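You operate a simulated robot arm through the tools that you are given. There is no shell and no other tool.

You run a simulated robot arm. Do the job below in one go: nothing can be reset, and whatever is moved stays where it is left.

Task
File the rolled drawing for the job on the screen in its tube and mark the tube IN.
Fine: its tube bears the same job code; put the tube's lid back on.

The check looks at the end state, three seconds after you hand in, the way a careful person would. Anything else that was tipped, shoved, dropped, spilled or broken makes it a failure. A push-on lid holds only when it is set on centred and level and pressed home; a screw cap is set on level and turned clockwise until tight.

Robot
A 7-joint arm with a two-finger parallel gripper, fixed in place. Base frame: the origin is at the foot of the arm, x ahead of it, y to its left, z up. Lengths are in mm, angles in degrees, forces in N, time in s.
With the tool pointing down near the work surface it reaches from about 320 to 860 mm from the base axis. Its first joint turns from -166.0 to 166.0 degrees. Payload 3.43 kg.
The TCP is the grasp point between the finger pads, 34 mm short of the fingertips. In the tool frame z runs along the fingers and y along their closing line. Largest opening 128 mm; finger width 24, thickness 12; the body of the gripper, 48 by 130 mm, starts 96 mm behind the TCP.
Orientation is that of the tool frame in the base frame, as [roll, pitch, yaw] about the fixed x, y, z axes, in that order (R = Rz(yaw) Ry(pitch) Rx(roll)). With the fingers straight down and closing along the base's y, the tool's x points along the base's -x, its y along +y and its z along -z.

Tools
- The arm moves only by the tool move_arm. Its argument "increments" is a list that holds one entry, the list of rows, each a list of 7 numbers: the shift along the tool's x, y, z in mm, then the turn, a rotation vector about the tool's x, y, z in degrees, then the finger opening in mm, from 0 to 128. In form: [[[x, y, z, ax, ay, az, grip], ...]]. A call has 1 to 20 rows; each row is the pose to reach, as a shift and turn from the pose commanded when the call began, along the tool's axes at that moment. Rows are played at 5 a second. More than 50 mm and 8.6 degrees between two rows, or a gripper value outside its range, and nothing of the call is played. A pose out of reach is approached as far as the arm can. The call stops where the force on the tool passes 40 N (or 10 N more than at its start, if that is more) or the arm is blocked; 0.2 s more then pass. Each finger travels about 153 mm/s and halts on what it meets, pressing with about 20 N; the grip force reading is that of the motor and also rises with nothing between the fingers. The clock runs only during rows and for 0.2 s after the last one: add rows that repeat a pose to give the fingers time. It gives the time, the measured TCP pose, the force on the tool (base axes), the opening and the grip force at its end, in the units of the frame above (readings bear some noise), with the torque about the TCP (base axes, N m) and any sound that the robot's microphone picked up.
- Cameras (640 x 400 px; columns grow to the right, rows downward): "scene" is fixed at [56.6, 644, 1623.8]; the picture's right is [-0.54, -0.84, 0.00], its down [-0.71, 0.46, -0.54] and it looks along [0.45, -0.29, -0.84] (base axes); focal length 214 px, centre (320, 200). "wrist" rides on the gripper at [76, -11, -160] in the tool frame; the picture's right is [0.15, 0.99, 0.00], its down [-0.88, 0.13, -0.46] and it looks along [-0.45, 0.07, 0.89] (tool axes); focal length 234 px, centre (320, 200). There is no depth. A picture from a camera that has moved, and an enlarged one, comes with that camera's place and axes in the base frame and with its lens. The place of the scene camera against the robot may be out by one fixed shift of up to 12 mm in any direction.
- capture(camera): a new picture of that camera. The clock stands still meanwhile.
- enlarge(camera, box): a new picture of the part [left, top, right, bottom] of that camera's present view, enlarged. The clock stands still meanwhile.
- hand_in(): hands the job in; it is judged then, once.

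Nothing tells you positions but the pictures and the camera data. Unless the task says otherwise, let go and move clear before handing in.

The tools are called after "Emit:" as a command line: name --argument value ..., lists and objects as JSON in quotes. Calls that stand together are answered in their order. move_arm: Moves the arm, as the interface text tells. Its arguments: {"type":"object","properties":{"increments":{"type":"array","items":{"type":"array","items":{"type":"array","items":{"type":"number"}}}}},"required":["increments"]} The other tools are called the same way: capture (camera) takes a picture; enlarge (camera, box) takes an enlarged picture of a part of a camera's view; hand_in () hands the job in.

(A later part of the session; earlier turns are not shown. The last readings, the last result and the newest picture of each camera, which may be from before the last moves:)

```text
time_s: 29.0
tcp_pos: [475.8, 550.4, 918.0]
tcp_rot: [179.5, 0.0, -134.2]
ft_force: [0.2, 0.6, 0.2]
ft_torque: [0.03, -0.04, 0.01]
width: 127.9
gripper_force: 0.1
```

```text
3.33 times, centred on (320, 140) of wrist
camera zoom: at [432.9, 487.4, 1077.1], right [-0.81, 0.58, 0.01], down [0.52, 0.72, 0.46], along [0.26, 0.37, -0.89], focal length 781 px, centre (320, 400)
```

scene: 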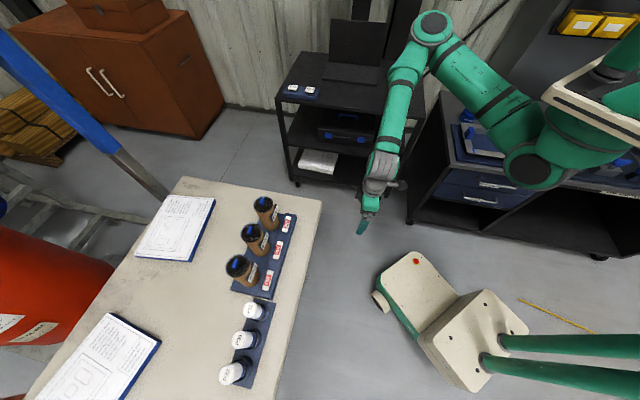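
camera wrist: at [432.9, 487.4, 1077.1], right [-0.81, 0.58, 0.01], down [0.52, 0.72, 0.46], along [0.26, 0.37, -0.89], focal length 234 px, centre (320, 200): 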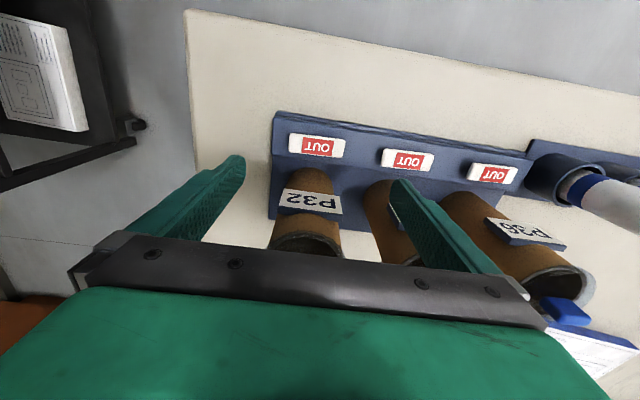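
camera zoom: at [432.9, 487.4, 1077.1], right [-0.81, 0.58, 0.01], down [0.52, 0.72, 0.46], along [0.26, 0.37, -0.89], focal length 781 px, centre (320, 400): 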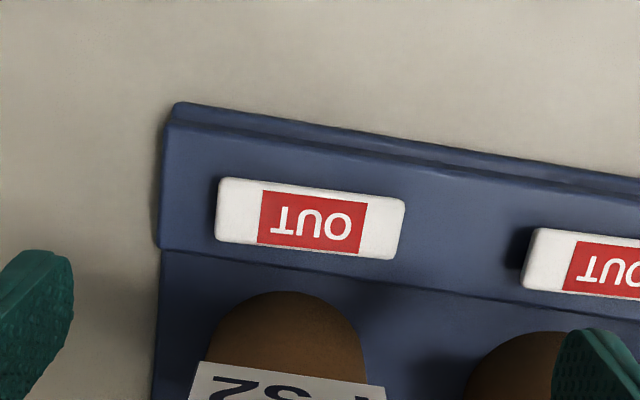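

The marker plates are tilted: the end away from P21 stands higher, so they're rockers. I'll close the fingers, go above the raised end of P32's marker at about (496, 526), and hover.

Emit:
move_arm --increments '[[[2, -16, 0, 0, 0, 0, 60], [4, -32, 0, 0, 0, 0, 0], [4, -32, 30, 0, 0, 0, 0], [4, -32, 60, 0, 0, 0, 0], [4, -32, 80, 0, 0, 0, 0], [4, -32, 80, 0, 0, 0, 0]]]'

Emit:
capture --camera "wrist"

Emit:
enlarge --camera "wrist" --box '[230, 100, 430, 240]'

Emit:
enlarge --camera "scene" --box '[230, 170, 330, 270]'

```text
time_s: 30.4
tcp_pos: [497.8, 526.1, 836.0]
tcp_rot: [179.5, 0.0, -134.2]
ft_force: [-0.8, 0.6, 0.3]
ft_torque: [-0.02, -0.02, -0.03]
width: 0.0
gripper_force: 20.0
```

```text
taken
camera wrist: at [454.0, 462.0, 995.6], right [-0.81, 0.59, 0.01], down [0.52, 0.72, 0.46], along [0.26, 0.37, -0.89], focal length 234 px, centre (320, 200)
```

wrist: 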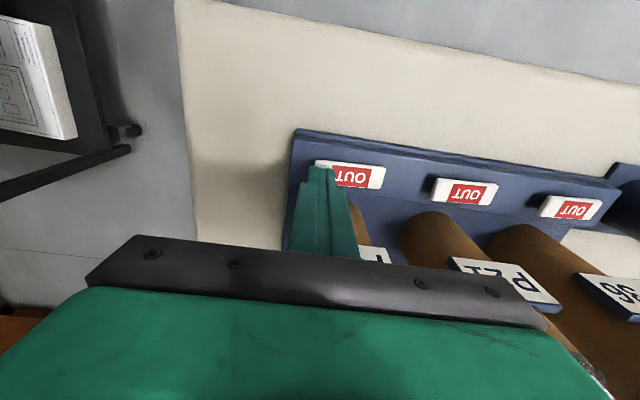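

```text
2.86 times, centred on (330, 170) of wrist
camera zoom: at [454.0, 462.0, 995.6], right [-0.81, 0.59, 0.01], down [0.52, 0.72, 0.46], along [0.26, 0.37, -0.89], focal length 669 px, centre (291, 286)
```

zoom: 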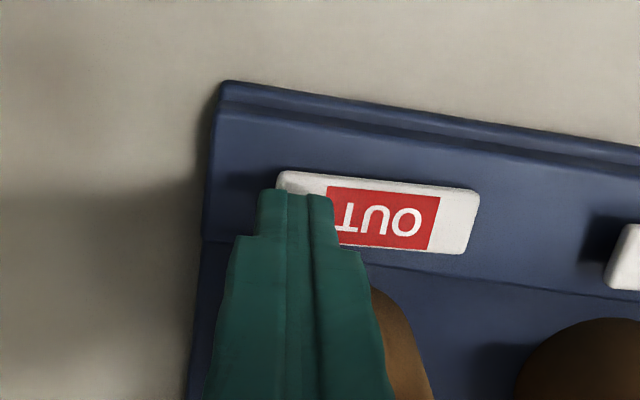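

```text
4.00 times, centred on (280, 220) of scene
camera zoom: at [56.6, 644.0, 1623.8], right [-0.54, -0.84, 0.0], down [-0.71, 0.46, -0.54], along [0.45, -0.29, -0.84], focal length 858 px, centre (480, 120)
```

zoom: 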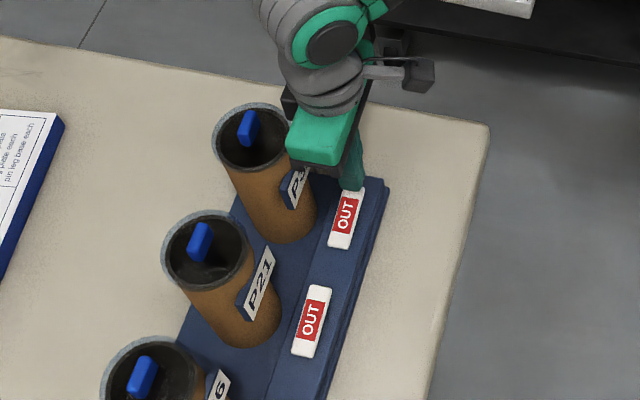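

The closed fingertips are above the raised end. I'll press down slowly.

Emit:
move_arm --increments '[[[0, 0, 5, 0, 0, 0, 0], [0, 0, 8, 0, 0, 0, 0], [0, 0, 11, 0, 0, 0, 0], [0, 0, 13, 0, 0, 0, 0], [0, 0, 15, 0, 0, 0, 0], [0, 0, 17, 0, 0, 0, 0], [0, 0, 19, 0, 0, 0, 0]]]'

Emit:
enlarge --camera "wrist" --box '[230, 80, 430, 220]'

```text
time_s: 32.0
tcp_pos: [494.1, 525.6, 817.0]
tcp_rot: [179.4, -0.1, -134.2]
ft_force: [0.5, 0.4, 0.3]
ft_torque: [-0.04, 0.02, 0.02]
width: 0.0
gripper_force: 20.1
heard: snap
```

```text
2.86 times, centred on (330, 150) of wrist
camera zoom: at [451.4, 461.3, 975.3], right [-0.81, 0.59, 0.01], down [0.52, 0.72, 0.46], along [0.26, 0.37, -0.89], focal length 669 px, centre (291, 343)
```

zoom: 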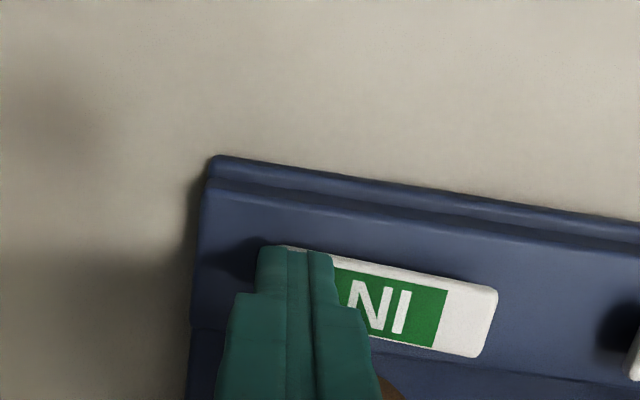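

The marker snapped to IN. I'll retreat straight up and then go above tube P32 to inspect the lid.

Emit:
move_arm --increments '[[[0, 0, -20, 0, 0, 0, 0], [0, 0, -60, 0, 0, 0, 0], [0, 0, -105, 0, 0, 0, 0], [0, 0, -150, 0, 0, 0, 0], [0, 0, -195, 0, 0, 0, 40], [0, 0, -215, 0, 0, 0, 60], [0, 0, -215, 0, 0, 0, 60]]]'

Emit:
capture --camera "wrist"

Emit:
enlarge --camera "wrist" --box '[250, 100, 410, 220]'

```text
time_s: 33.6
tcp_pos: [496.7, 522.1, 1031.5]
tcp_rot: [179.5, -0.1, -134.3]
ft_force: [-0.2, 0.2, -0.1]
ft_torque: [0.01, 0.0, 0.0]
width: 60.4
gripper_force: 0.1
heard: snap
```

```text
taken
camera wrist: at [454.0, 459.0, 1189.8], right [-0.81, 0.59, 0.01], down [0.52, 0.72, 0.46], along [0.26, 0.37, -0.89], focal length 234 px, centre (320, 200)
```

wrist: 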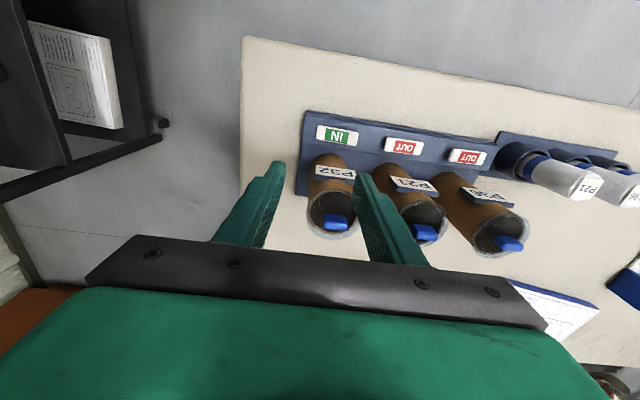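

```text
3.33 times, centred on (330, 160) of wrist
camera zoom: at [454.0, 459.0, 1189.8], right [-0.81, 0.59, 0.01], down [0.52, 0.72, 0.46], along [0.26, 0.37, -0.89], focal length 781 px, centre (287, 333)
```

zoom: 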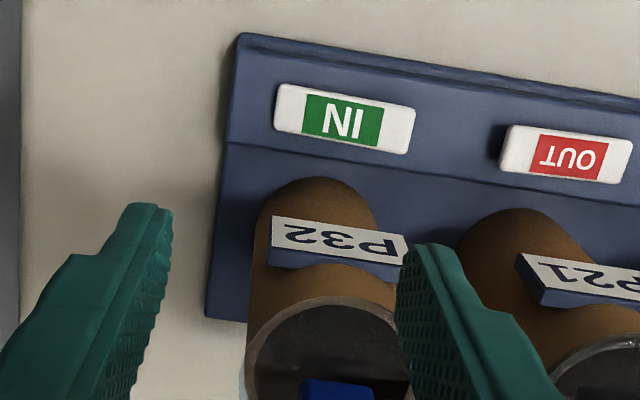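

P32 now shows IN and the others still show OUT. Next I'll move above tube P32 to view the lid.

Emit:
move_arm --increments '[[[-26, 10, 0, 0, 0, 0, 60], [-52, 21, 0, 0, 0, 0, 60], [-78, 31, 0, 0, 0, 0, 60], [-78, 31, 0, 0, 0, 0, 60]]]'

Emit:
capture --camera "wrist"

Emit:
enlarge --camera "wrist" --box '[260, 110, 400, 215]'

Emit:
enlarge --camera "scene" --box '[230, 170, 310, 250]'

```text
time_s: 34.6
tcp_pos: [529.9, 600.9, 1031.5]
tcp_rot: [179.5, -0.1, -134.2]
ft_force: [-0.1, -0.9, 0.6]
ft_torque: [-0.02, -0.02, 0.04]
width: 60.0
gripper_force: 0.1
```

```text
taken
camera wrist: at [486.7, 538.0, 1191.5], right [-0.81, 0.59, 0.01], down [0.52, 0.72, 0.46], along [0.26, 0.37, -0.89], focal length 234 px, centre (320, 200)
```

wrist: 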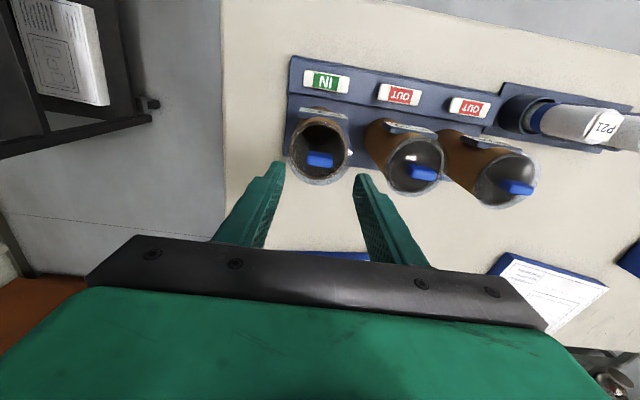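

```text
3.81 times, centred on (330, 162) of wrist
camera zoom: at [486.7, 538.0, 1191.5], right [-0.81, 0.59, 0.01], down [0.52, 0.72, 0.46], along [0.26, 0.37, -0.89], focal length 892 px, centre (282, 343)
```

zoom: 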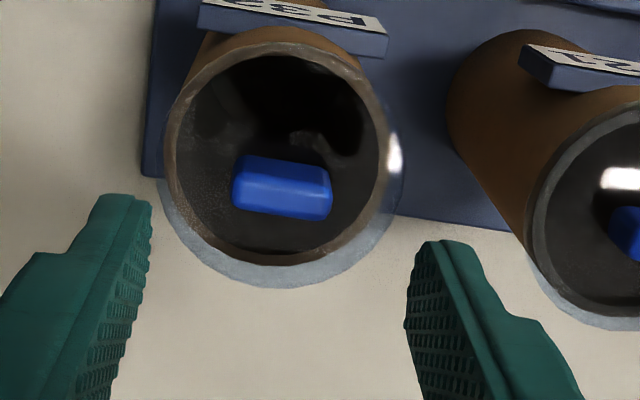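

```text
5.00 times, centred on (270, 210) of scene
camera zoom: at [56.6, 644.0, 1623.8], right [-0.54, -0.84, 0.0], down [-0.71, 0.46, -0.54], along [0.45, -0.29, -0.84], focal length 1072 px, centre (570, 150)
```

zoom: 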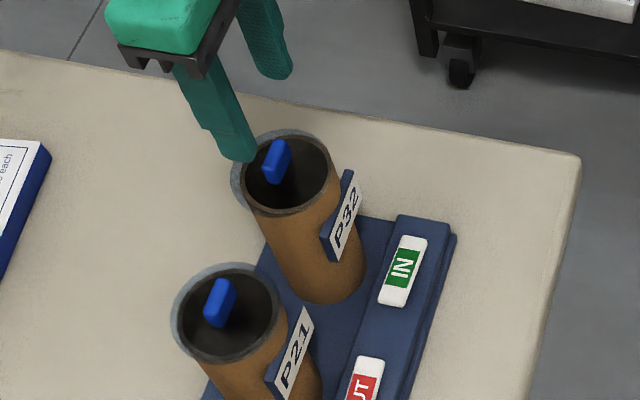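

The lid appears to be a clear disc with a blue handle on top. I want accurate heights, so I'll pull back and look at the tube tops from the side.

Emit:
move_arm --increments '[[[47, 0, 0, 0, 0, 0, 60], [94, 0, 0, 0, 0, 0, 60], [141, 0, 0, 0, 0, 0, 60], [188, 0, 0, 0, 0, 0, 60], [234, 0, 0, 0, 0, 0, 60], [234, 0, 13, 0, -8.3, 0, 60], [234, 0, 26, 0, -16.6, 0, 60], [234, 0, 39, 0, -25, 0, 60], [234, 0, 52, 0, -33.3, 0, 60], [234, 0, 65, 0, -41.6, 0, 60], [234, 0, 77, 0, -50, 0, 60], [234, 0, 77, 0, -50, 0, 60]]]'

Emit:
capture --camera "wrist"

Emit:
enlarge --camera "wrist" --box '[230, 110, 420, 250]'

Emit:
enlarge --camera "wrist" --box '[460, 100, 640, 240]'

```text
time_s: 37.2
tcp_pos: [365.4, 433.0, 956.9]
tcp_rot: [179.3, 49.9, -134.9]
ft_force: [-0.5, -0.1, -0.3]
ft_torque: [-0.01, -0.02, -0.03]
width: 60.0
gripper_force: 0.2
```

```text
taken
camera wrist: at [254.8, 301.8, 1000.0], right [-0.78, 0.62, -0.1], down [0.06, 0.24, 0.97], along [0.63, 0.74, -0.23], focal length 234 px, centre (320, 200)
```

wrist: 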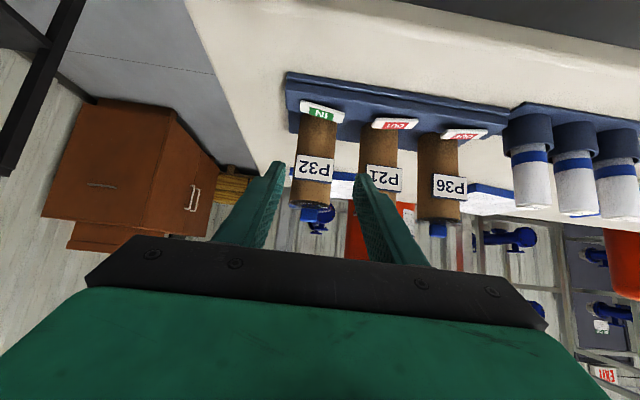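

```text
2.86 times, centred on (325, 180) of wrist
camera zoom: at [254.8, 301.8, 1000.0], right [-0.78, 0.62, -0.1], down [0.06, 0.24, 0.97], along [0.63, 0.74, -0.23], focal length 669 px, centre (306, 257)
```

zoom: 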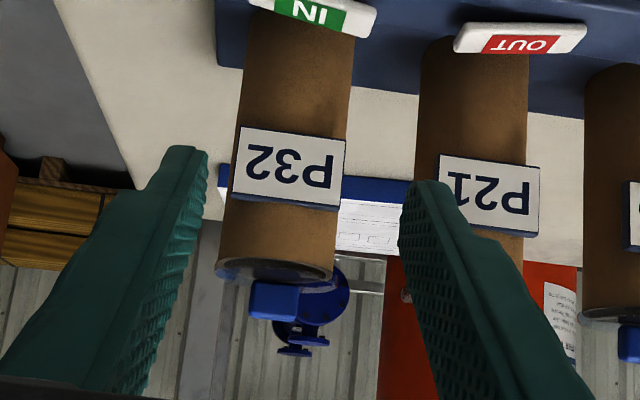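

```text
2.86 times, centred on (550, 170) of wrist
camera zoom: at [254.8, 301.8, 1000.0], right [-0.78, 0.62, -0.1], down [0.06, 0.24, 0.97], along [0.63, 0.74, -0.23], focal length 669 px, centre (-337, 286)
```

zoom: 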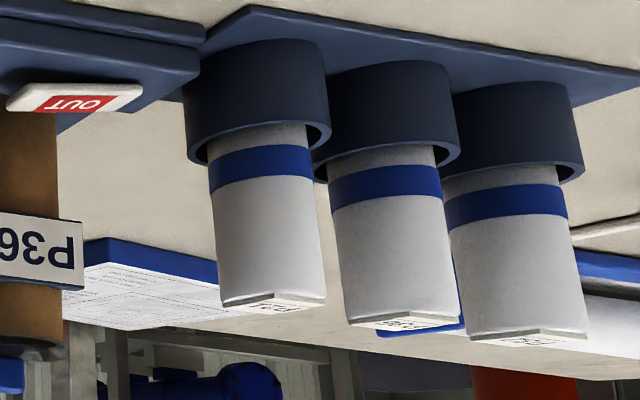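

Emit:
enlarge --camera "wrist" --box '[285, 175, 355, 235]'

Emit:
enlarge --camera "wrist" --box '[410, 190, 470, 245]'

Emit:
enlarge --camera "wrist" --box '[290, 90, 360, 150]'

Emit:
enlarge --camera "wrist" --box '[560, 110, 640, 230]'

```text
6.67 times, centred on (320, 205) of wrist
camera zoom: at [254.8, 301.8, 1000.0], right [-0.78, 0.62, -0.1], down [0.06, 0.24, 0.97], along [0.63, 0.74, -0.23], focal length 1561 px, centre (320, 167)
```

zoom: 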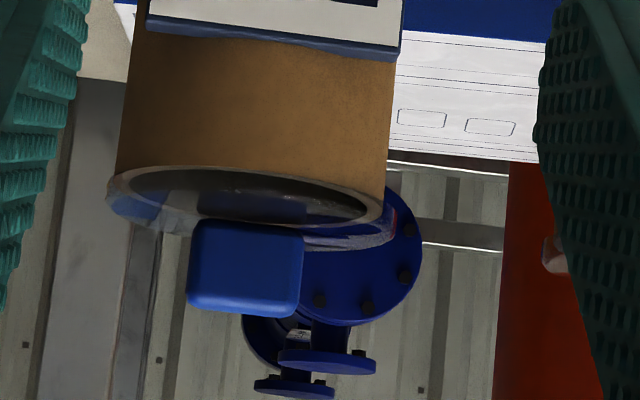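

```text
7.27 times, centred on (440, 218) of wrist
camera zoom: at [254.8, 301.8, 1000.0], right [-0.78, 0.62, -0.1], down [0.06, 0.24, 0.97], along [0.63, 0.74, -0.23], focal length 1703 px, centre (-553, 73)
```

zoom: 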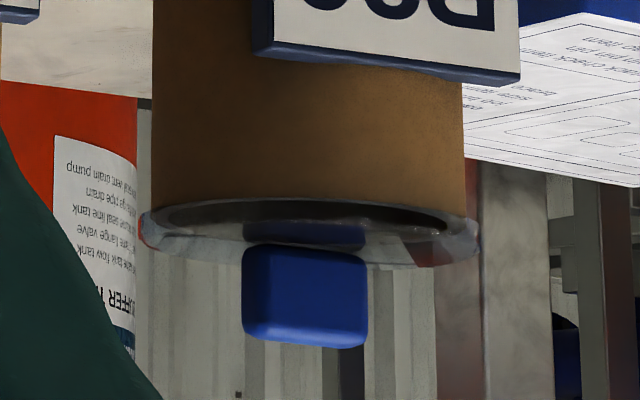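

```text
6.67 times, centred on (325, 120) of wrist
camera zoom: at [254.8, 301.8, 1000.0], right [-0.78, 0.62, -0.1], down [0.06, 0.24, 0.97], along [0.63, 0.74, -0.23], focal length 1561 px, centre (287, 733)
```

zoom: 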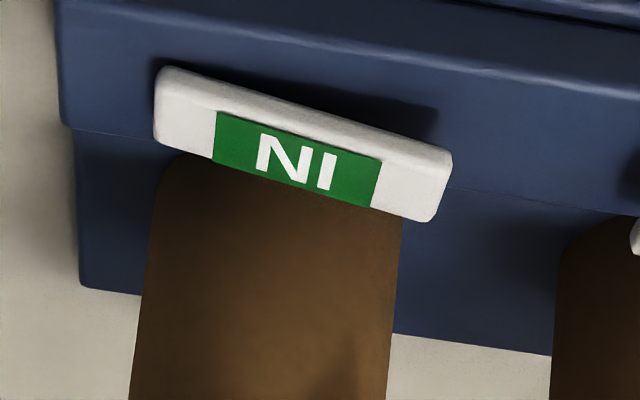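

```text
3.33 times, centred on (600, 170) of wrist
camera zoom: at [254.8, 301.8, 1000.0], right [-0.78, 0.62, -0.1], down [0.06, 0.24, 0.97], along [0.63, 0.74, -0.23], focal length 781 px, centre (-613, 300)
```

zoom: 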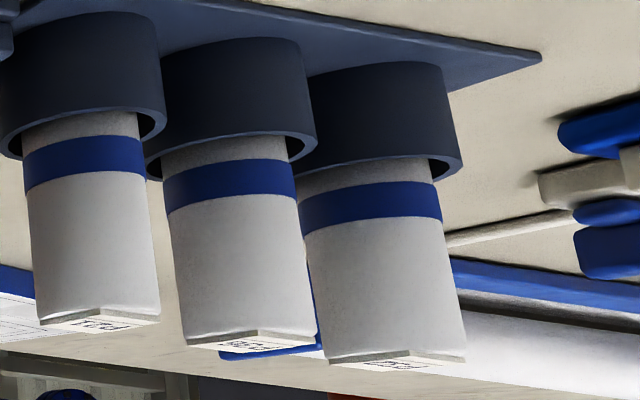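

I now have good heights: tab z≈923–946, 30 mm long along the row, about 12 mm thick, with the clear lid top at about z 922. The rolls stand at about n-line with P32 at (115, 900), top z≈892. I'll untilt and go back above the lid.

Emit:
move_arm --increments '[[[-10, 0, -8, 0, 8.3, 0, 60], [-20, 0, -17, 0, 16.6, 0, 60], [-29, 0, -25, 0, 25, 0, 60], [-39, 0, -33, 0, 33.3, 0, 60], [-49, 0, -42, 0, 41.6, 0, 60], [-59, 0.6, -50, 0, 49.9, 0, 60], [-59, 0.6, -50, 0, 49.9, 0, 60]]]'

```text
time_s: 38.8
tcp_pos: [364.8, 434.2, 1033.8]
tcp_rot: [179.4, 0.0, -134.2]
ft_force: [-0.4, -0.1, 0.6]
ft_torque: [0.0, 0.0, -0.05]
width: 59.7
gripper_force: 0.1
```

Emit:
move_arm --increments '[[[-47, 0, 0, 0.6, 0, 0.2, 60], [-94, -1, 0, 0.6, 0, 0.2, 60], [-141, -2, 0, 0.6, 0, 0.2, 60], [-188, -2.5, 0, 0.6, 0, 0.2, 60], [-237.6, -2.9, 0, 0.6, 0, 0.2, 60], [-237.6, -2.9, 20, 0.6, 0, 0.2, 60], [-237.6, -2.9, 38, 0.6, 0, 0.2, 60], [-237.6, -2.9, 38, 0.6, 0, 0.2, 60]]]'

Emit:
capture --camera "wrist"

Emit:
enlarge --camera "wrist" --box '[250, 120, 390, 225]'

Emit:
enlarge --camera "scene" --box '[230, 170, 310, 250]'

```text
time_s: 40.6
tcp_pos: [532.8, 602.5, 995.8]
tcp_rot: [-180.0, 0.1, -134.5]
ft_force: [1.4, 0.5, 0.0]
ft_torque: [0.01, 0.01, 0.02]
width: 59.9
gripper_force: 0.0
```

```text
taken
camera wrist: at [488.1, 539.9, 1154.9], right [-0.81, 0.59, 0.0], down [0.52, 0.72, 0.46], along [0.27, 0.37, -0.89], focal length 234 px, centre (320, 200)
```

wrist: 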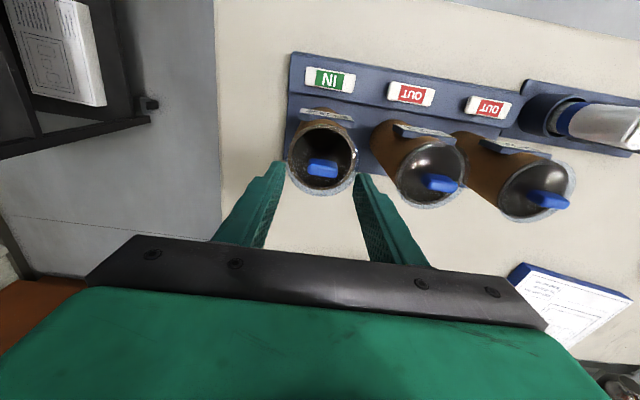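

```text
3.81 times, centred on (320, 172) of wrist
camera zoom: at [488.1, 539.9, 1154.9], right [-0.81, 0.59, 0.0], down [0.52, 0.72, 0.46], along [0.27, 0.37, -0.89], focal length 892 px, centre (320, 305)
```

zoom: 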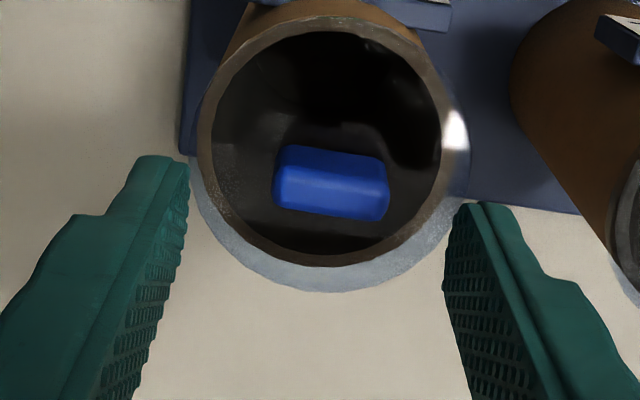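

```text
5.00 times, centred on (270, 210) of scene
camera zoom: at [56.6, 644.0, 1623.8], right [-0.54, -0.84, 0.0], down [-0.71, 0.46, -0.54], along [0.45, -0.29, -0.84], focal length 1072 px, centre (570, 150)
```

zoom: 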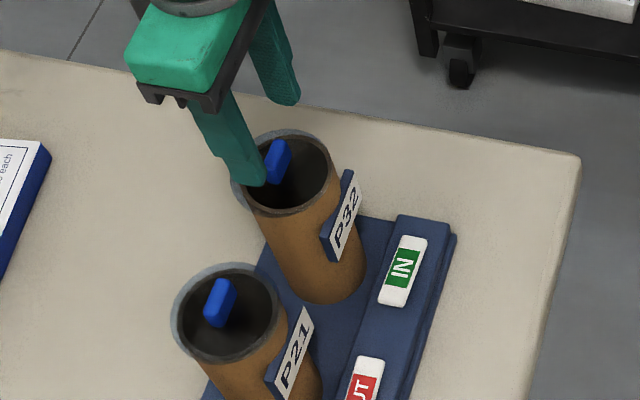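

The tab is centred within a few mm. I'll shift slightly, descend so the fingertips stop just above the lid surface, and close on the tab.

Emit:
move_arm --increments '[[[0.5, 2.6, 0, 0, 0, 0, 60], [0.5, 2.6, 10, 0, 0, 0, 60], [0.5, 2.6, 20, 0, 0, 0, 60], [0.5, 2.6, 28, 0, 0, 0, 60], [0.5, 2.6, 32, 0, 0, 0, 60], [0.5, 2.6, 35, 0, 0, 0, 60], [0.5, 2.6, 35, 0, 0, 0, 60]]]'

Emit:
enlarge --camera "wrist" --box '[240, 120, 400, 240]'

Emit:
enlarge --camera "scene" --box '[230, 170, 310, 250]'

```text
time_s: 42.2
tcp_pos: [530.6, 603.8, 960.3]
tcp_rot: [-180.0, 0.1, -134.5]
ft_force: [-0.2, 0.4, -0.1]
ft_torque: [0.04, -0.04, -0.01]
width: 59.7
gripper_force: 0.1
```

```text
3.33 times, centred on (320, 180) of wrist
camera zoom: at [485.9, 541.3, 1119.4], right [-0.81, 0.59, 0.0], down [0.52, 0.72, 0.46], along [0.27, 0.37, -0.89], focal length 781 px, centre (320, 267)
```

zoom: 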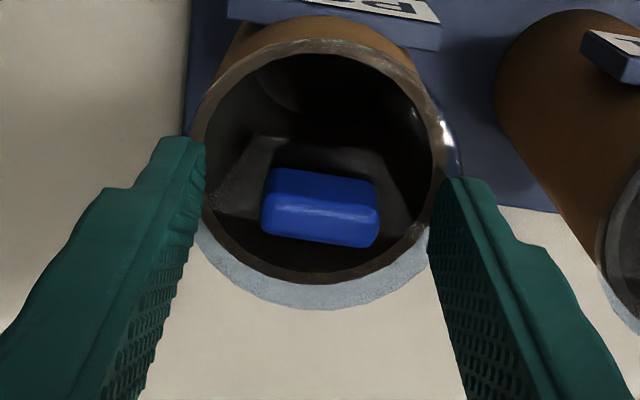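

```text
5.00 times, centred on (270, 210) of scene
camera zoom: at [56.6, 644.0, 1623.8], right [-0.54, -0.84, 0.0], down [-0.71, 0.46, -0.54], along [0.45, -0.29, -0.84], focal length 1072 px, centre (570, 150)
```

zoom: 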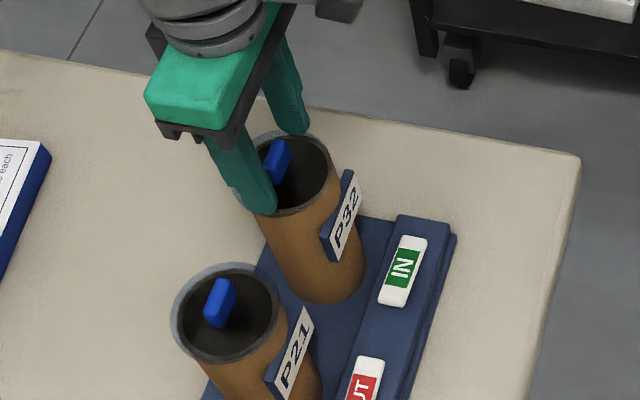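

Centred well. Closing on the tab.

Emit:
move_arm --increments '[[[0, 0, 0, 0, 0, 0, 36], [0, 0, 0, 0, 0, 0, 25], [0, 0, 0, 0, 0, 0, 15], [0, 0, 0, 0, 0, 0, 0], [0, 0, 0, 0, 0, 0, 0]]]'

Emit:
enlarge --camera "wrist" --box '[240, 120, 400, 240]'

```text
time_s: 43.4
tcp_pos: [531.0, 603.6, 960.0]
tcp_rot: [-180.0, 0.1, -134.5]
ft_force: [0.7, -0.4, -0.5]
ft_torque: [-0.01, 0.01, 0.0]
width: 29.3
gripper_force: 20.0
heard: snap
```

```text
3.33 times, centred on (320, 180) of wrist
camera zoom: at [485.9, 541.3, 1119.6], right [-0.81, 0.59, 0.0], down [0.52, 0.72, 0.46], along [0.27, 0.37, -0.89], focal length 781 px, centre (320, 267)
```

zoom: 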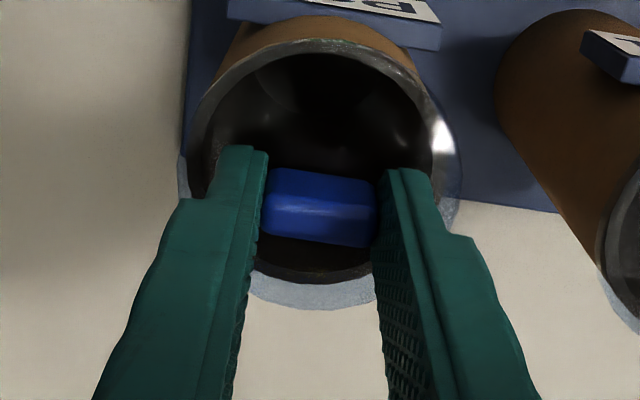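

Gripped at 29 mm. Now I'll pull the lid straight up slowly.

Emit:
move_arm --increments '[[[0, 0, -2, 0, 0, 0, 0], [0, 0, -4, 0, 0, 0, 0], [0, 0, -6, 0, 0, 0, 0], [0, 0, -9, 0, 0, 0, 0], [0, 0, -12, 0, 0, 0, 0], [0, 0, -16, 0, 0, 0, 0], [0, 0, -20, 0, 0, 0, 0], [0, 0, -28, 0, 0, 0, 0], [0, 0, -40, 0, 0, 0, 0], [0, 0, -60, 0, 0, 0, 0], [0, 0, -60, 0, 0, 0, 0]]]'

Emit:
capture --camera "wrist"

Emit:
enlarge --camera "scene" --box '[220, 160, 320, 260]'

```text
time_s: 45.8
tcp_pos: [529.5, 602.8, 1022.4]
tcp_rot: [-179.9, 0.1, -134.5]
ft_force: [-0.2, 0.7, 0.3]
ft_torque: [0.02, 0.01, 0.02]
width: 28.6
gripper_force: 20.1
```

```text
taken
camera wrist: at [484.9, 540.7, 1180.3], right [-0.81, 0.59, 0.0], down [0.52, 0.72, 0.46], along [0.27, 0.37, -0.89], focal length 234 px, centre (320, 200)
```

wrist: 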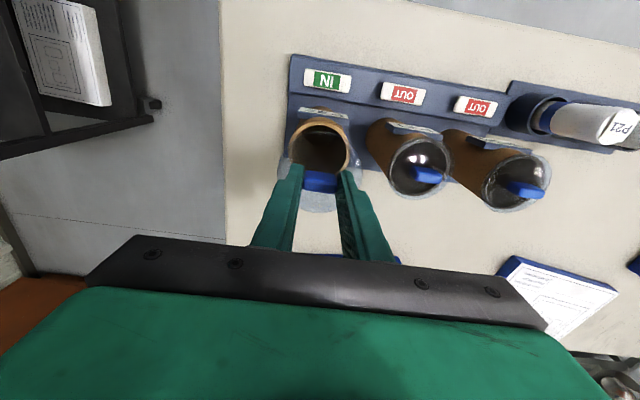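

```text
4.00 times, centred on (270, 210) of scene
camera zoom: at [56.6, 644.0, 1623.8], right [-0.54, -0.84, 0.0], down [-0.71, 0.46, -0.54], along [0.45, -0.29, -0.84], focal length 858 px, centre (520, 160)
```

zoom: 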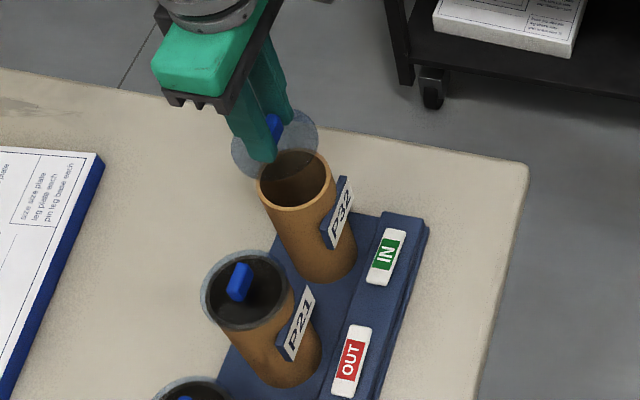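

The lid is off. Let me look at the lid and the open tube.

Emit:
enlarge --camera "wrist" --box '[260, 110, 400, 230]'

Emit:
enlarge --camera "scene" --box '[255, 170, 315, 230]'

```text
3.33 times, centred on (330, 170) of wrist
camera zoom: at [484.9, 540.7, 1180.3], right [-0.81, 0.59, 0.0], down [0.52, 0.72, 0.46], along [0.27, 0.37, -0.89], focal length 781 px, centre (287, 300)
```

zoom: 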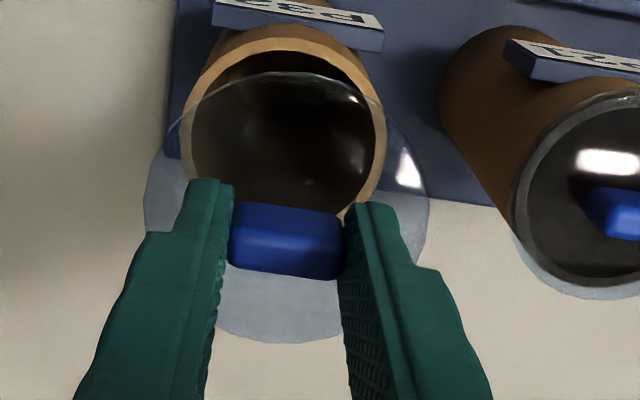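

```text
6.67 times, centred on (285, 200) of scene
camera zoom: at [56.6, 644.0, 1623.8], right [-0.54, -0.84, 0.0], down [-0.71, 0.46, -0.54], along [0.45, -0.29, -0.84], focal length 1430 px, centre (553, 200)
```

zoom: 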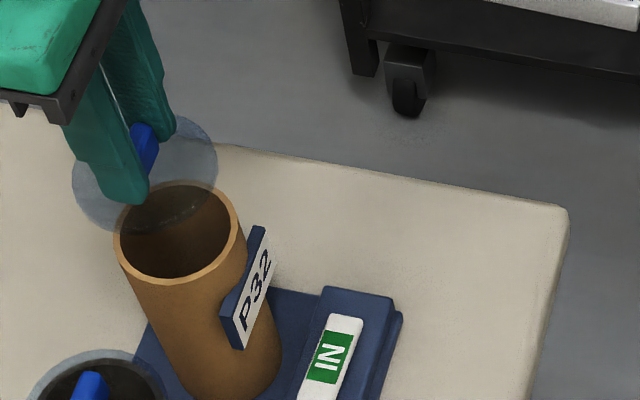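

The tube is open (bore ≈62 mm). I'll set the lid down on the clear table strip beside the rack's P32 end, around (557, 463).

Emit:
move_arm --increments '[[[20, -29, 0, 0, 0, 0, 0], [40, -58, 0, 0, 0, 0, 0], [60, -88, 0, 0, 0, 0, 0], [80.9, -117.7, 0, 0, 0, 0, 0], [80.9, -117.7, 40, 0, 0, 0, 0], [80.9, -117.7, 80, 0, 0, 0, 0], [80.9, -117.7, 120, 0, 0, 0, 0], [80.9, -117.7, 160, 0, 0, 0, 0], [80.9, -117.7, 185, 0, 0, 0, 0], [80.9, -117.7, 200, 0, 0, 0, 0], [80.9, -117.7, 200, 0, 0, 0, 0]]]'

Emit:
capture --camera "wrist"

Emit:
enlarge --camera "scene" --box '[240, 160, 340, 260]'

```text
time_s: 48.2
tcp_pos: [558.4, 462.0, 821.2]
tcp_rot: [-179.9, 0.2, -134.3]
ft_force: [0.7, 0.5, 0.5]
ft_torque: [0.0, -0.02, 0.02]
width: 28.8
gripper_force: 20.3
```

```text
taken
camera wrist: at [513.7, 399.3, 980.0], right [-0.81, 0.59, 0.0], down [0.52, 0.72, 0.46], along [0.27, 0.37, -0.89], focal length 234 px, centre (320, 200)
```

wrist: 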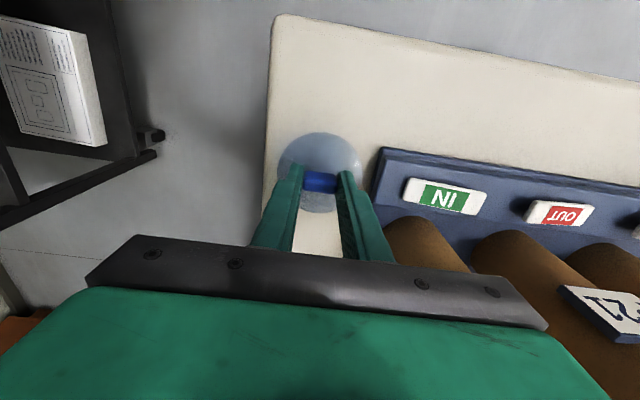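

```text
4.00 times, centred on (290, 210) of scene
camera zoom: at [56.6, 644.0, 1623.8], right [-0.54, -0.84, 0.0], down [-0.71, 0.46, -0.54], along [0.45, -0.29, -0.84], focal length 858 px, centre (440, 160)
```

zoom: 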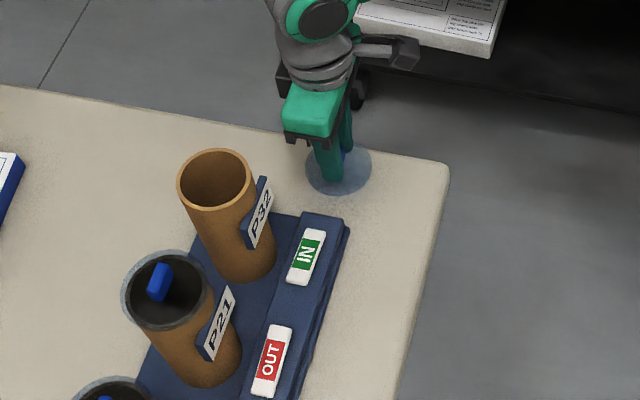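

The lid hovers above a clear table area. I'll lower in small steps, watching the force.

Emit:
move_arm --increments '[[[0, 0, 8, 0, 0, 0, 0], [0, 0, 14, 0, 0, 0, 0], [0, 0, 19, 0, 0, 0, 0], [0, 0, 23, 0, 0, 0, 0], [0, 0, 25, 0, 0, 0, 0]]]'

```text
time_s: 49.4
tcp_pos: [556.8, 462.9, 796.4]
tcp_rot: [-180.0, 0.1, -134.4]
ft_force: [0.3, 0.0, 0.1]
ft_torque: [-0.01, 0.0, -0.04]
width: 28.8
gripper_force: 20.4
```

Emit:
move_arm --increments '[[[0, 0, 2, 0, 0, 0, 0], [0, 0, 4, 0, 0, 0, 0], [0, 0, 6, 0, 0, 0, 0]]]'

Emit:
enlarge --camera "wrist" --box '[250, 110, 390, 220]'

Emit:
enlarge --camera "scene" --box '[280, 170, 340, 230]'

```text
time_s: 50.2
tcp_pos: [556.9, 463.5, 788.9]
tcp_rot: [-179.9, 0.1, -134.4]
ft_force: [1.0, 0.5, -1.1]
ft_torque: [0.05, 0.04, 0.01]
width: 28.8
gripper_force: 19.9
```

```text
3.64 times, centred on (320, 165) of wrist
camera zoom: at [512.7, 400.8, 948.5], right [-0.81, 0.59, 0.0], down [0.52, 0.72, 0.46], along [0.27, 0.37, -0.89], focal length 852 px, centre (320, 327)
```

zoom: 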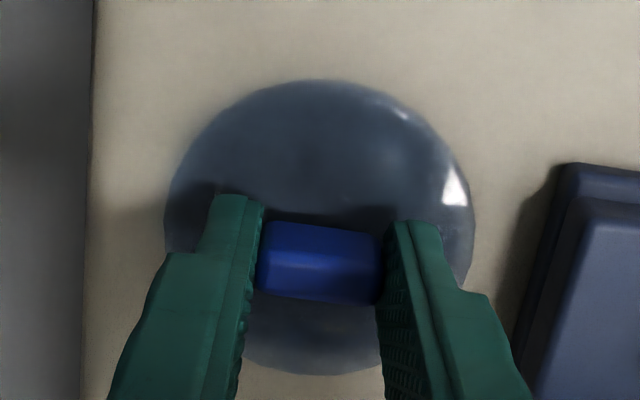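

```text
6.67 times, centred on (310, 200) of scene
camera zoom: at [56.6, 644.0, 1623.8], right [-0.54, -0.84, 0.0], down [-0.71, 0.46, -0.54], along [0.45, -0.29, -0.84], focal length 1430 px, centre (387, 200)
```

zoom: 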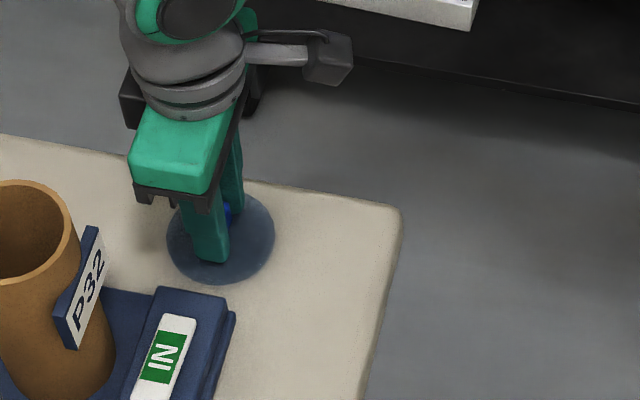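

Emit:
move_arm --increments '[[[0, 0, 1.5, 0, 0, 0, 0], [0, 0, 3, 0, 0, 0, 0], [0, 0, 4.5, 0, 0, 0, 0]]]'

```text
time_s: 51.0
tcp_pos: [559.6, 461.9, 784.7]
tcp_rot: [-179.9, 0.1, -134.6]
ft_force: [-0.2, 1.0, 0.6]
ft_torque: [-0.05, 0.0, 0.0]
width: 28.7
gripper_force: 19.9
```

Emit:
move_arm --increments '[[[0, 0, 1.5, 0, 0, 0, 0], [0, 0, 3, 0, 0, 0, 0], [0, 0, 4.5, 0, 0, 0, 0]]]'

Emit:
enlarge --camera "wrist" --box '[250, 110, 390, 220]'

```text
time_s: 51.8
tcp_pos: [559.0, 462.8, 781.6]
tcp_rot: [-180.0, 0.3, -134.5]
ft_force: [-3.1, -1.9, 21.6]
ft_torque: [-0.01, 0.08, 0.02]
width: 28.8
gripper_force: 20.4
```

```text
3.64 times, centred on (320, 165) of wrist
camera zoom: at [513.6, 400.4, 941.2], right [-0.81, 0.59, 0.0], down [0.52, 0.72, 0.46], along [0.27, 0.37, -0.89], focal length 852 px, centre (320, 327)
```

zoom: 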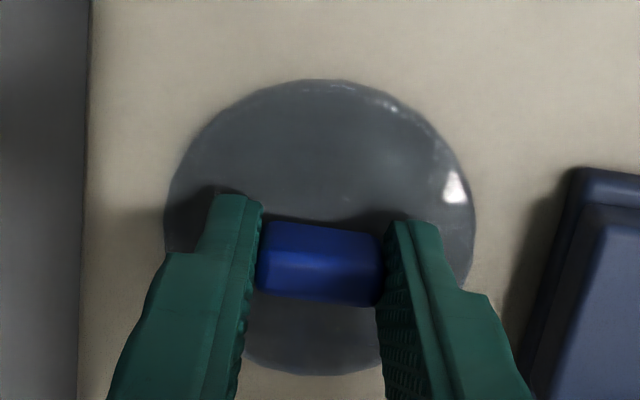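

Contact at TCP z≈782 (22 N). I'll ease up 1.3 mm and open the fingers gently.

Emit:
move_arm --increments '[[[0, 0, -1.3, 0, 0, 0, 0], [0, 0, -1.3, 0, 0, 0, 0], [0, 0, -1.3, 0, 0, 0, 34], [0, 0, -1.3, 0, 0, 0, 45], [0, 0, -1.3, 0, 0, 0, 60], [0, 0, -1.3, 0, 0, 0, 60]]]'

Emit:
enlarge --camera "wrist" --box '[250, 110, 390, 220]'

```text
time_s: 53.2
tcp_pos: [557.9, 461.6, 783.2]
tcp_rot: [-180.0, 0.1, -134.5]
ft_force: [0.5, 0.0, -0.3]
ft_torque: [-0.04, -0.02, 0.01]
width: 60.2
gripper_force: 0.0
```

```text
3.64 times, centred on (320, 165) of wrist
camera zoom: at [513.7, 400.3, 941.2], right [-0.81, 0.59, 0.0], down [0.52, 0.72, 0.46], along [0.27, 0.37, -0.89], focal length 852 px, centre (320, 327)
```

zoom: 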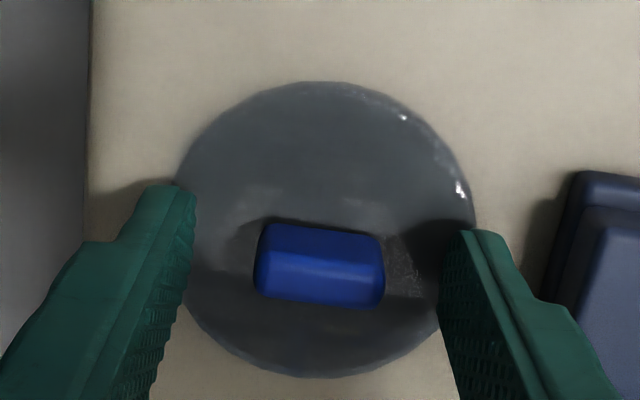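

The lid lies flat on the table. I'll retreat straight up and then travel at height toward the rolls.

Emit:
move_arm --increments '[[[0, 0, -20, 0, 0, 0, 60], [0, 0, -65, 0, 0, 0, 60], [0, 0, -110, 0, 0, 0, 60], [0, 0, -155, 0, 0, 0, 60], [0, 0, -200, 0, 0, 0, 60], [0, 0, -245, 0, 0, 0, 60], [0, 0, -270, 0, 0, 0, 60], [0, 0, -270, 0, 0, 0, 60]]]'

Emit:
capture --camera "wrist"

Emit:
move_arm --increments '[[[6, 40, 0, 0, 0, -2.7, 60], [11, 80, 0, 0, 0, -5.4, 60], [17, 121, 0, 0, 0, -8, 60], [23, 161, 0, 0, 0, -10.6, 60], [28, 201, 0, 0, 0, -13.3, 60], [34, 241, 0, 0, 0, -16, 60], [40, 282, 0, 0, 0, -18.6, 60], [46, 322, 0, 0, 0, -21.3, 60], [51, 362, 0, 0, 0, -24, 60], [57, 403, 0, 0, 0, -26.6, 60], [63, 443, 0, 0, 0, -29.3, 60], [68, 483, 0, 0, 0, -32, 60], [74, 523, 0, 0, 0, -34.6, 60], [80, 563, 0, 0, 0, -37.25, 60], [80, 563, 0, 0, 0, -37.25, 60]]]'

Emit:
capture --camera "wrist"

Emit:
capture --camera "scene"

```text
time_s: 55.0
tcp_pos: [556.4, 463.8, 1051.3]
tcp_rot: [-179.9, 0.1, -134.4]
ft_force: [-0.1, 0.1, -0.1]
ft_torque: [-0.04, -0.01, 0.02]
width: 59.9
gripper_force: 0.1
```

```text
taken
camera wrist: at [511.8, 401.4, 1210.0], right [-0.81, 0.59, 0.0], down [0.52, 0.72, 0.46], along [0.27, 0.37, -0.89], focal length 234 px, centre (320, 200)
```

wrist: 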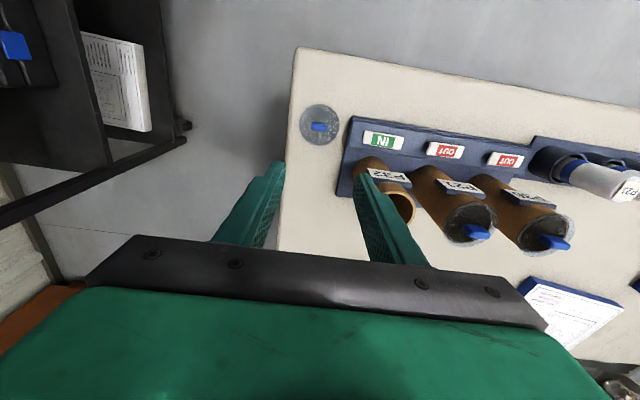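

```text
time_s: 58.2
tcp_pos: [104.6, 801.2, 1050.2]
tcp_rot: [-179.8, -0.1, -97.5]
ft_force: [0.4, 0.9, -0.5]
ft_torque: [0.04, -0.01, 0.06]
width: 60.2
gripper_force: 0.0
```

```text
taken
camera wrist: at [105.9, 724.5, 1208.4], right [-1.0, -0.01, 0.0], down [-0.01, 0.89, 0.45], along [0.0, 0.45, -0.89], focal length 234 px, centre (320, 200)
```

wrist: 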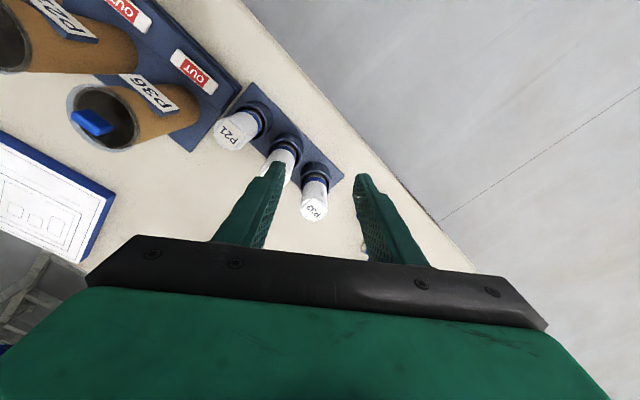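

```text
taken
```

scene: 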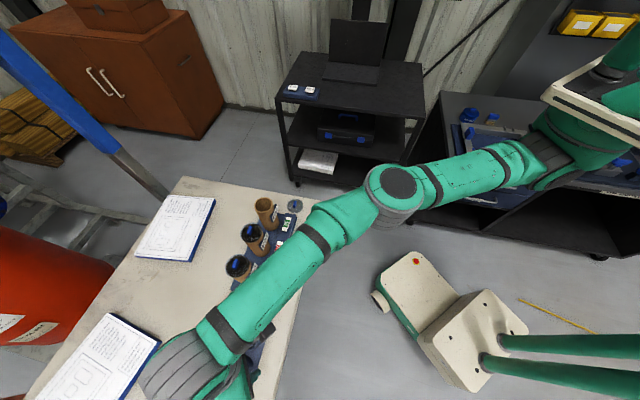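

Emit:
enlarge --camera "wrist" --box '[260, 130, 370, 230]'

Emit:
enlarge --camera "wrist" --box '[200, 80, 360, 240]'

```text
4.00 times, centred on (315, 180) of wrist
camera zoom: at [105.9, 724.5, 1208.4], right [-1.0, -0.01, 0.0], down [-0.01, 0.89, 0.45], along [0.0, 0.45, -0.89], focal length 937 px, centre (340, 280)
```

zoom: 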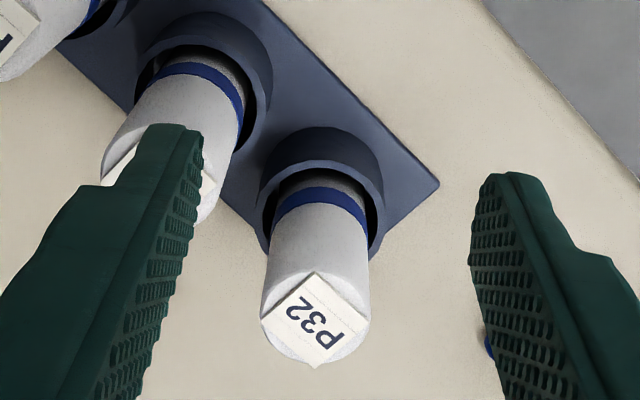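

```text
2.50 times, centred on (280, 160) of wrist
camera zoom: at [105.9, 724.5, 1208.4], right [-1.0, -0.01, 0.0], down [-0.01, 0.89, 0.45], along [0.0, 0.45, -0.89], focal length 585 px, centre (420, 300)
```

zoom: 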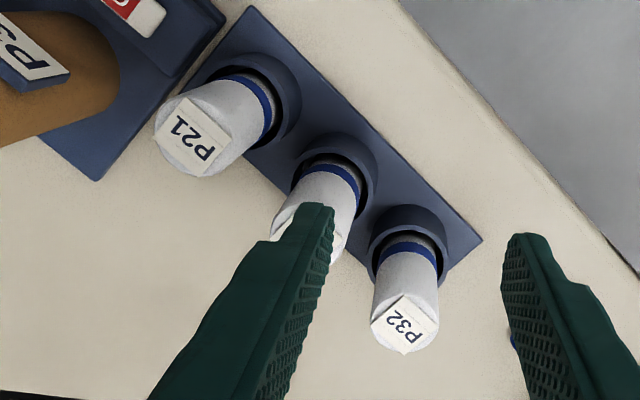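

Roll P32's top is at about (112, 900, 892), dia ≈43 mm. I'll test reaching above it with the tool vertical, still well above the roll.

Emit:
move_arm --increments '[[[-20, 1, 0, 0, 0, 0, 66], [-40, 2, 0, 0, 0, 0, 66], [-60, 3, 0, 0, 0, 0, 66], [-80, 4, 0, 0, 0, 0, 66], [-99.6, 5.4, 0, 0, 0, 0, 66], [-99.6, 5.4, 25, 0, 0, 0, 66], [-99.6, 5.4, 50, 0, 0, 0, 66], [-99.6, 5.4, 50, 0, 0, 0, 66]]]'

Emit:
enlarge --camera "wrist" --box '[240, 80, 400, 240]'

```text
time_s: 60.0
tcp_pos: [103.2, 822.0, 1012.6]
tcp_rot: [-179.8, 0.0, -97.2]
ft_force: [-0.2, -0.2, 0.5]
ft_torque: [0.0, -0.09, -0.03]
width: 66.2
gripper_force: 0.0
out of reach, approached as far as the arm can: row 2, 3, 4, 5, 6, 7, 8
```

```text
2.50 times, centred on (320, 160) of wrist
camera zoom: at [105.3, 744.7, 1171.1], right [-1.0, -0.02, 0.0], down [-0.02, 0.89, 0.46], along [-0.01, 0.46, -0.89], focal length 585 px, centre (320, 300)
```

zoom: 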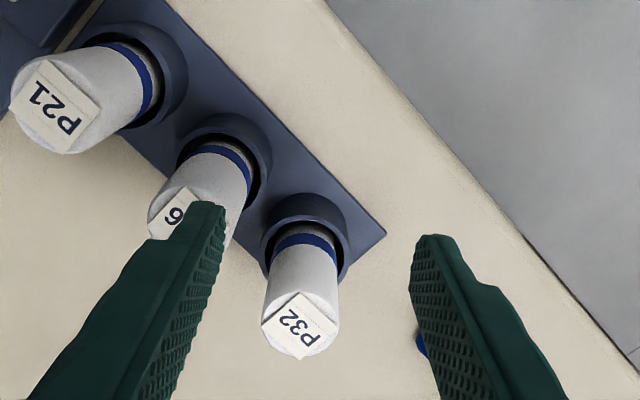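

Vertical reach falls short (about 828 mm at this height; 907 needed), so I'll tilt the fingers outward about the closing line and approach with a 25° lean.

Emit:
move_arm --increments '[[[0, 0, 0, 0, -6, 0, 66], [0, 0, 0, 0, -12, 0, 66], [0, 0, 0, 0, -18, 0, 66], [0, 0, 0, 0, -25, 0, 66], [0, 0, 0, 0, -25, 0, 66]]]'

```text
time_s: 61.2
tcp_pos: [104.8, 823.1, 1006.3]
tcp_rot: [-179.9, 25.1, -97.2]
ft_force: [0.0, -0.2, -0.2]
ft_torque: [-0.04, 0.0, 0.01]
width: 66.1
gripper_force: 0.0
```

Emit:
move_arm --increments '[[[-11, 0.6, 18, 0, 0, 0, 66], [-22, 1.3, 36, 0, 0, 0, 66], [-33, 1.9, 54, 0, 0, 0, 66], [-43.8, 2.6, 71.6, 0, 0, 0, 66], [-43.8, 2.6, 71.6, 0, 0, 0, 66]]]'

Emit:
capture --camera "wrist"

Emit:
enlarge --camera "wrist" --box '[250, 100, 390, 240]'

Emit:
enlarge --camera "scene" --box '[130, 280, 290, 400]'

```text
time_s: 62.4
tcp_pos: [114.3, 893.0, 959.0]
tcp_rot: [-179.9, 25.0, -97.3]
ft_force: [0.2, 0.0, 0.3]
ft_torque: [0.01, 0.03, 0.01]
width: 66.1
gripper_force: 0.0
```

```text
taken
camera wrist: at [107.9, 755.7, 1070.9], right [-1.0, -0.01, -0.06], down [-0.05, 0.62, 0.78], along [0.03, 0.79, -0.62], focal length 234 px, centre (320, 200)
```

wrist: 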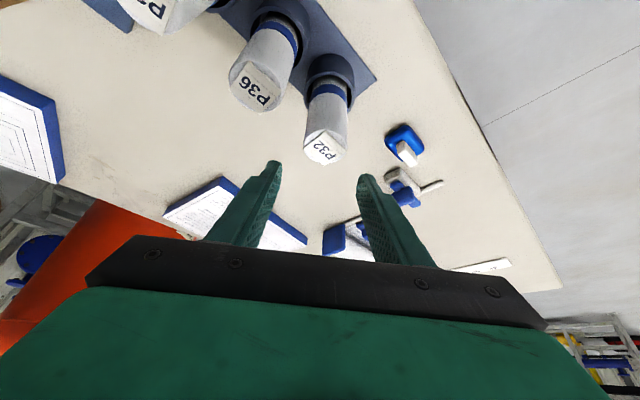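

```text
2.86 times, centred on (320, 170) of wrist
camera zoom: at [107.9, 755.7, 1070.9], right [-1.0, -0.01, -0.06], down [-0.05, 0.62, 0.78], along [0.03, 0.79, -0.62], focal length 669 px, centre (320, 286)
```

zoom: 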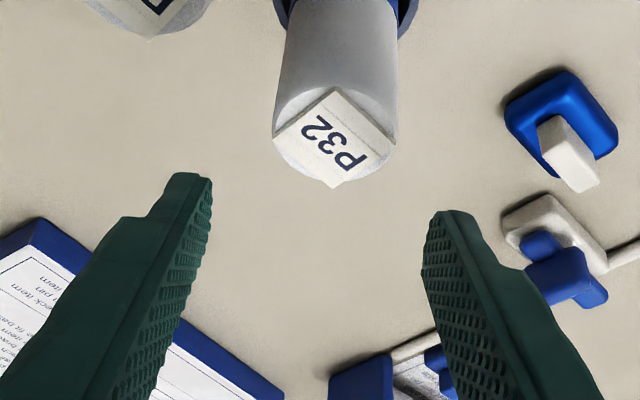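

```text
3.33 times, centred on (210, 340) of scene
camera zoom: at [56.6, 644.0, 1623.8], right [-0.54, -0.84, 0.0], down [-0.71, 0.46, -0.54], along [0.45, -0.29, -0.84], focal length 715 px, centre (687, -267)
```

zoom: 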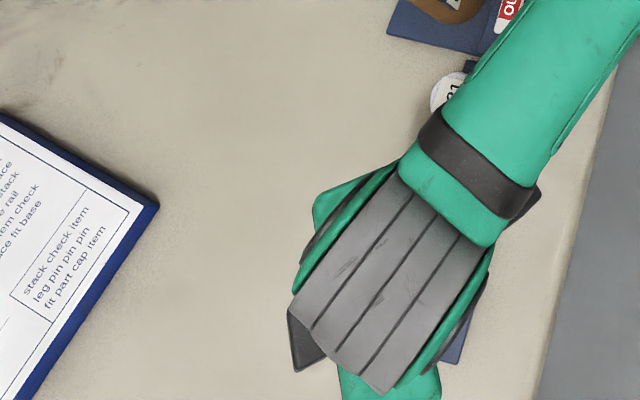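

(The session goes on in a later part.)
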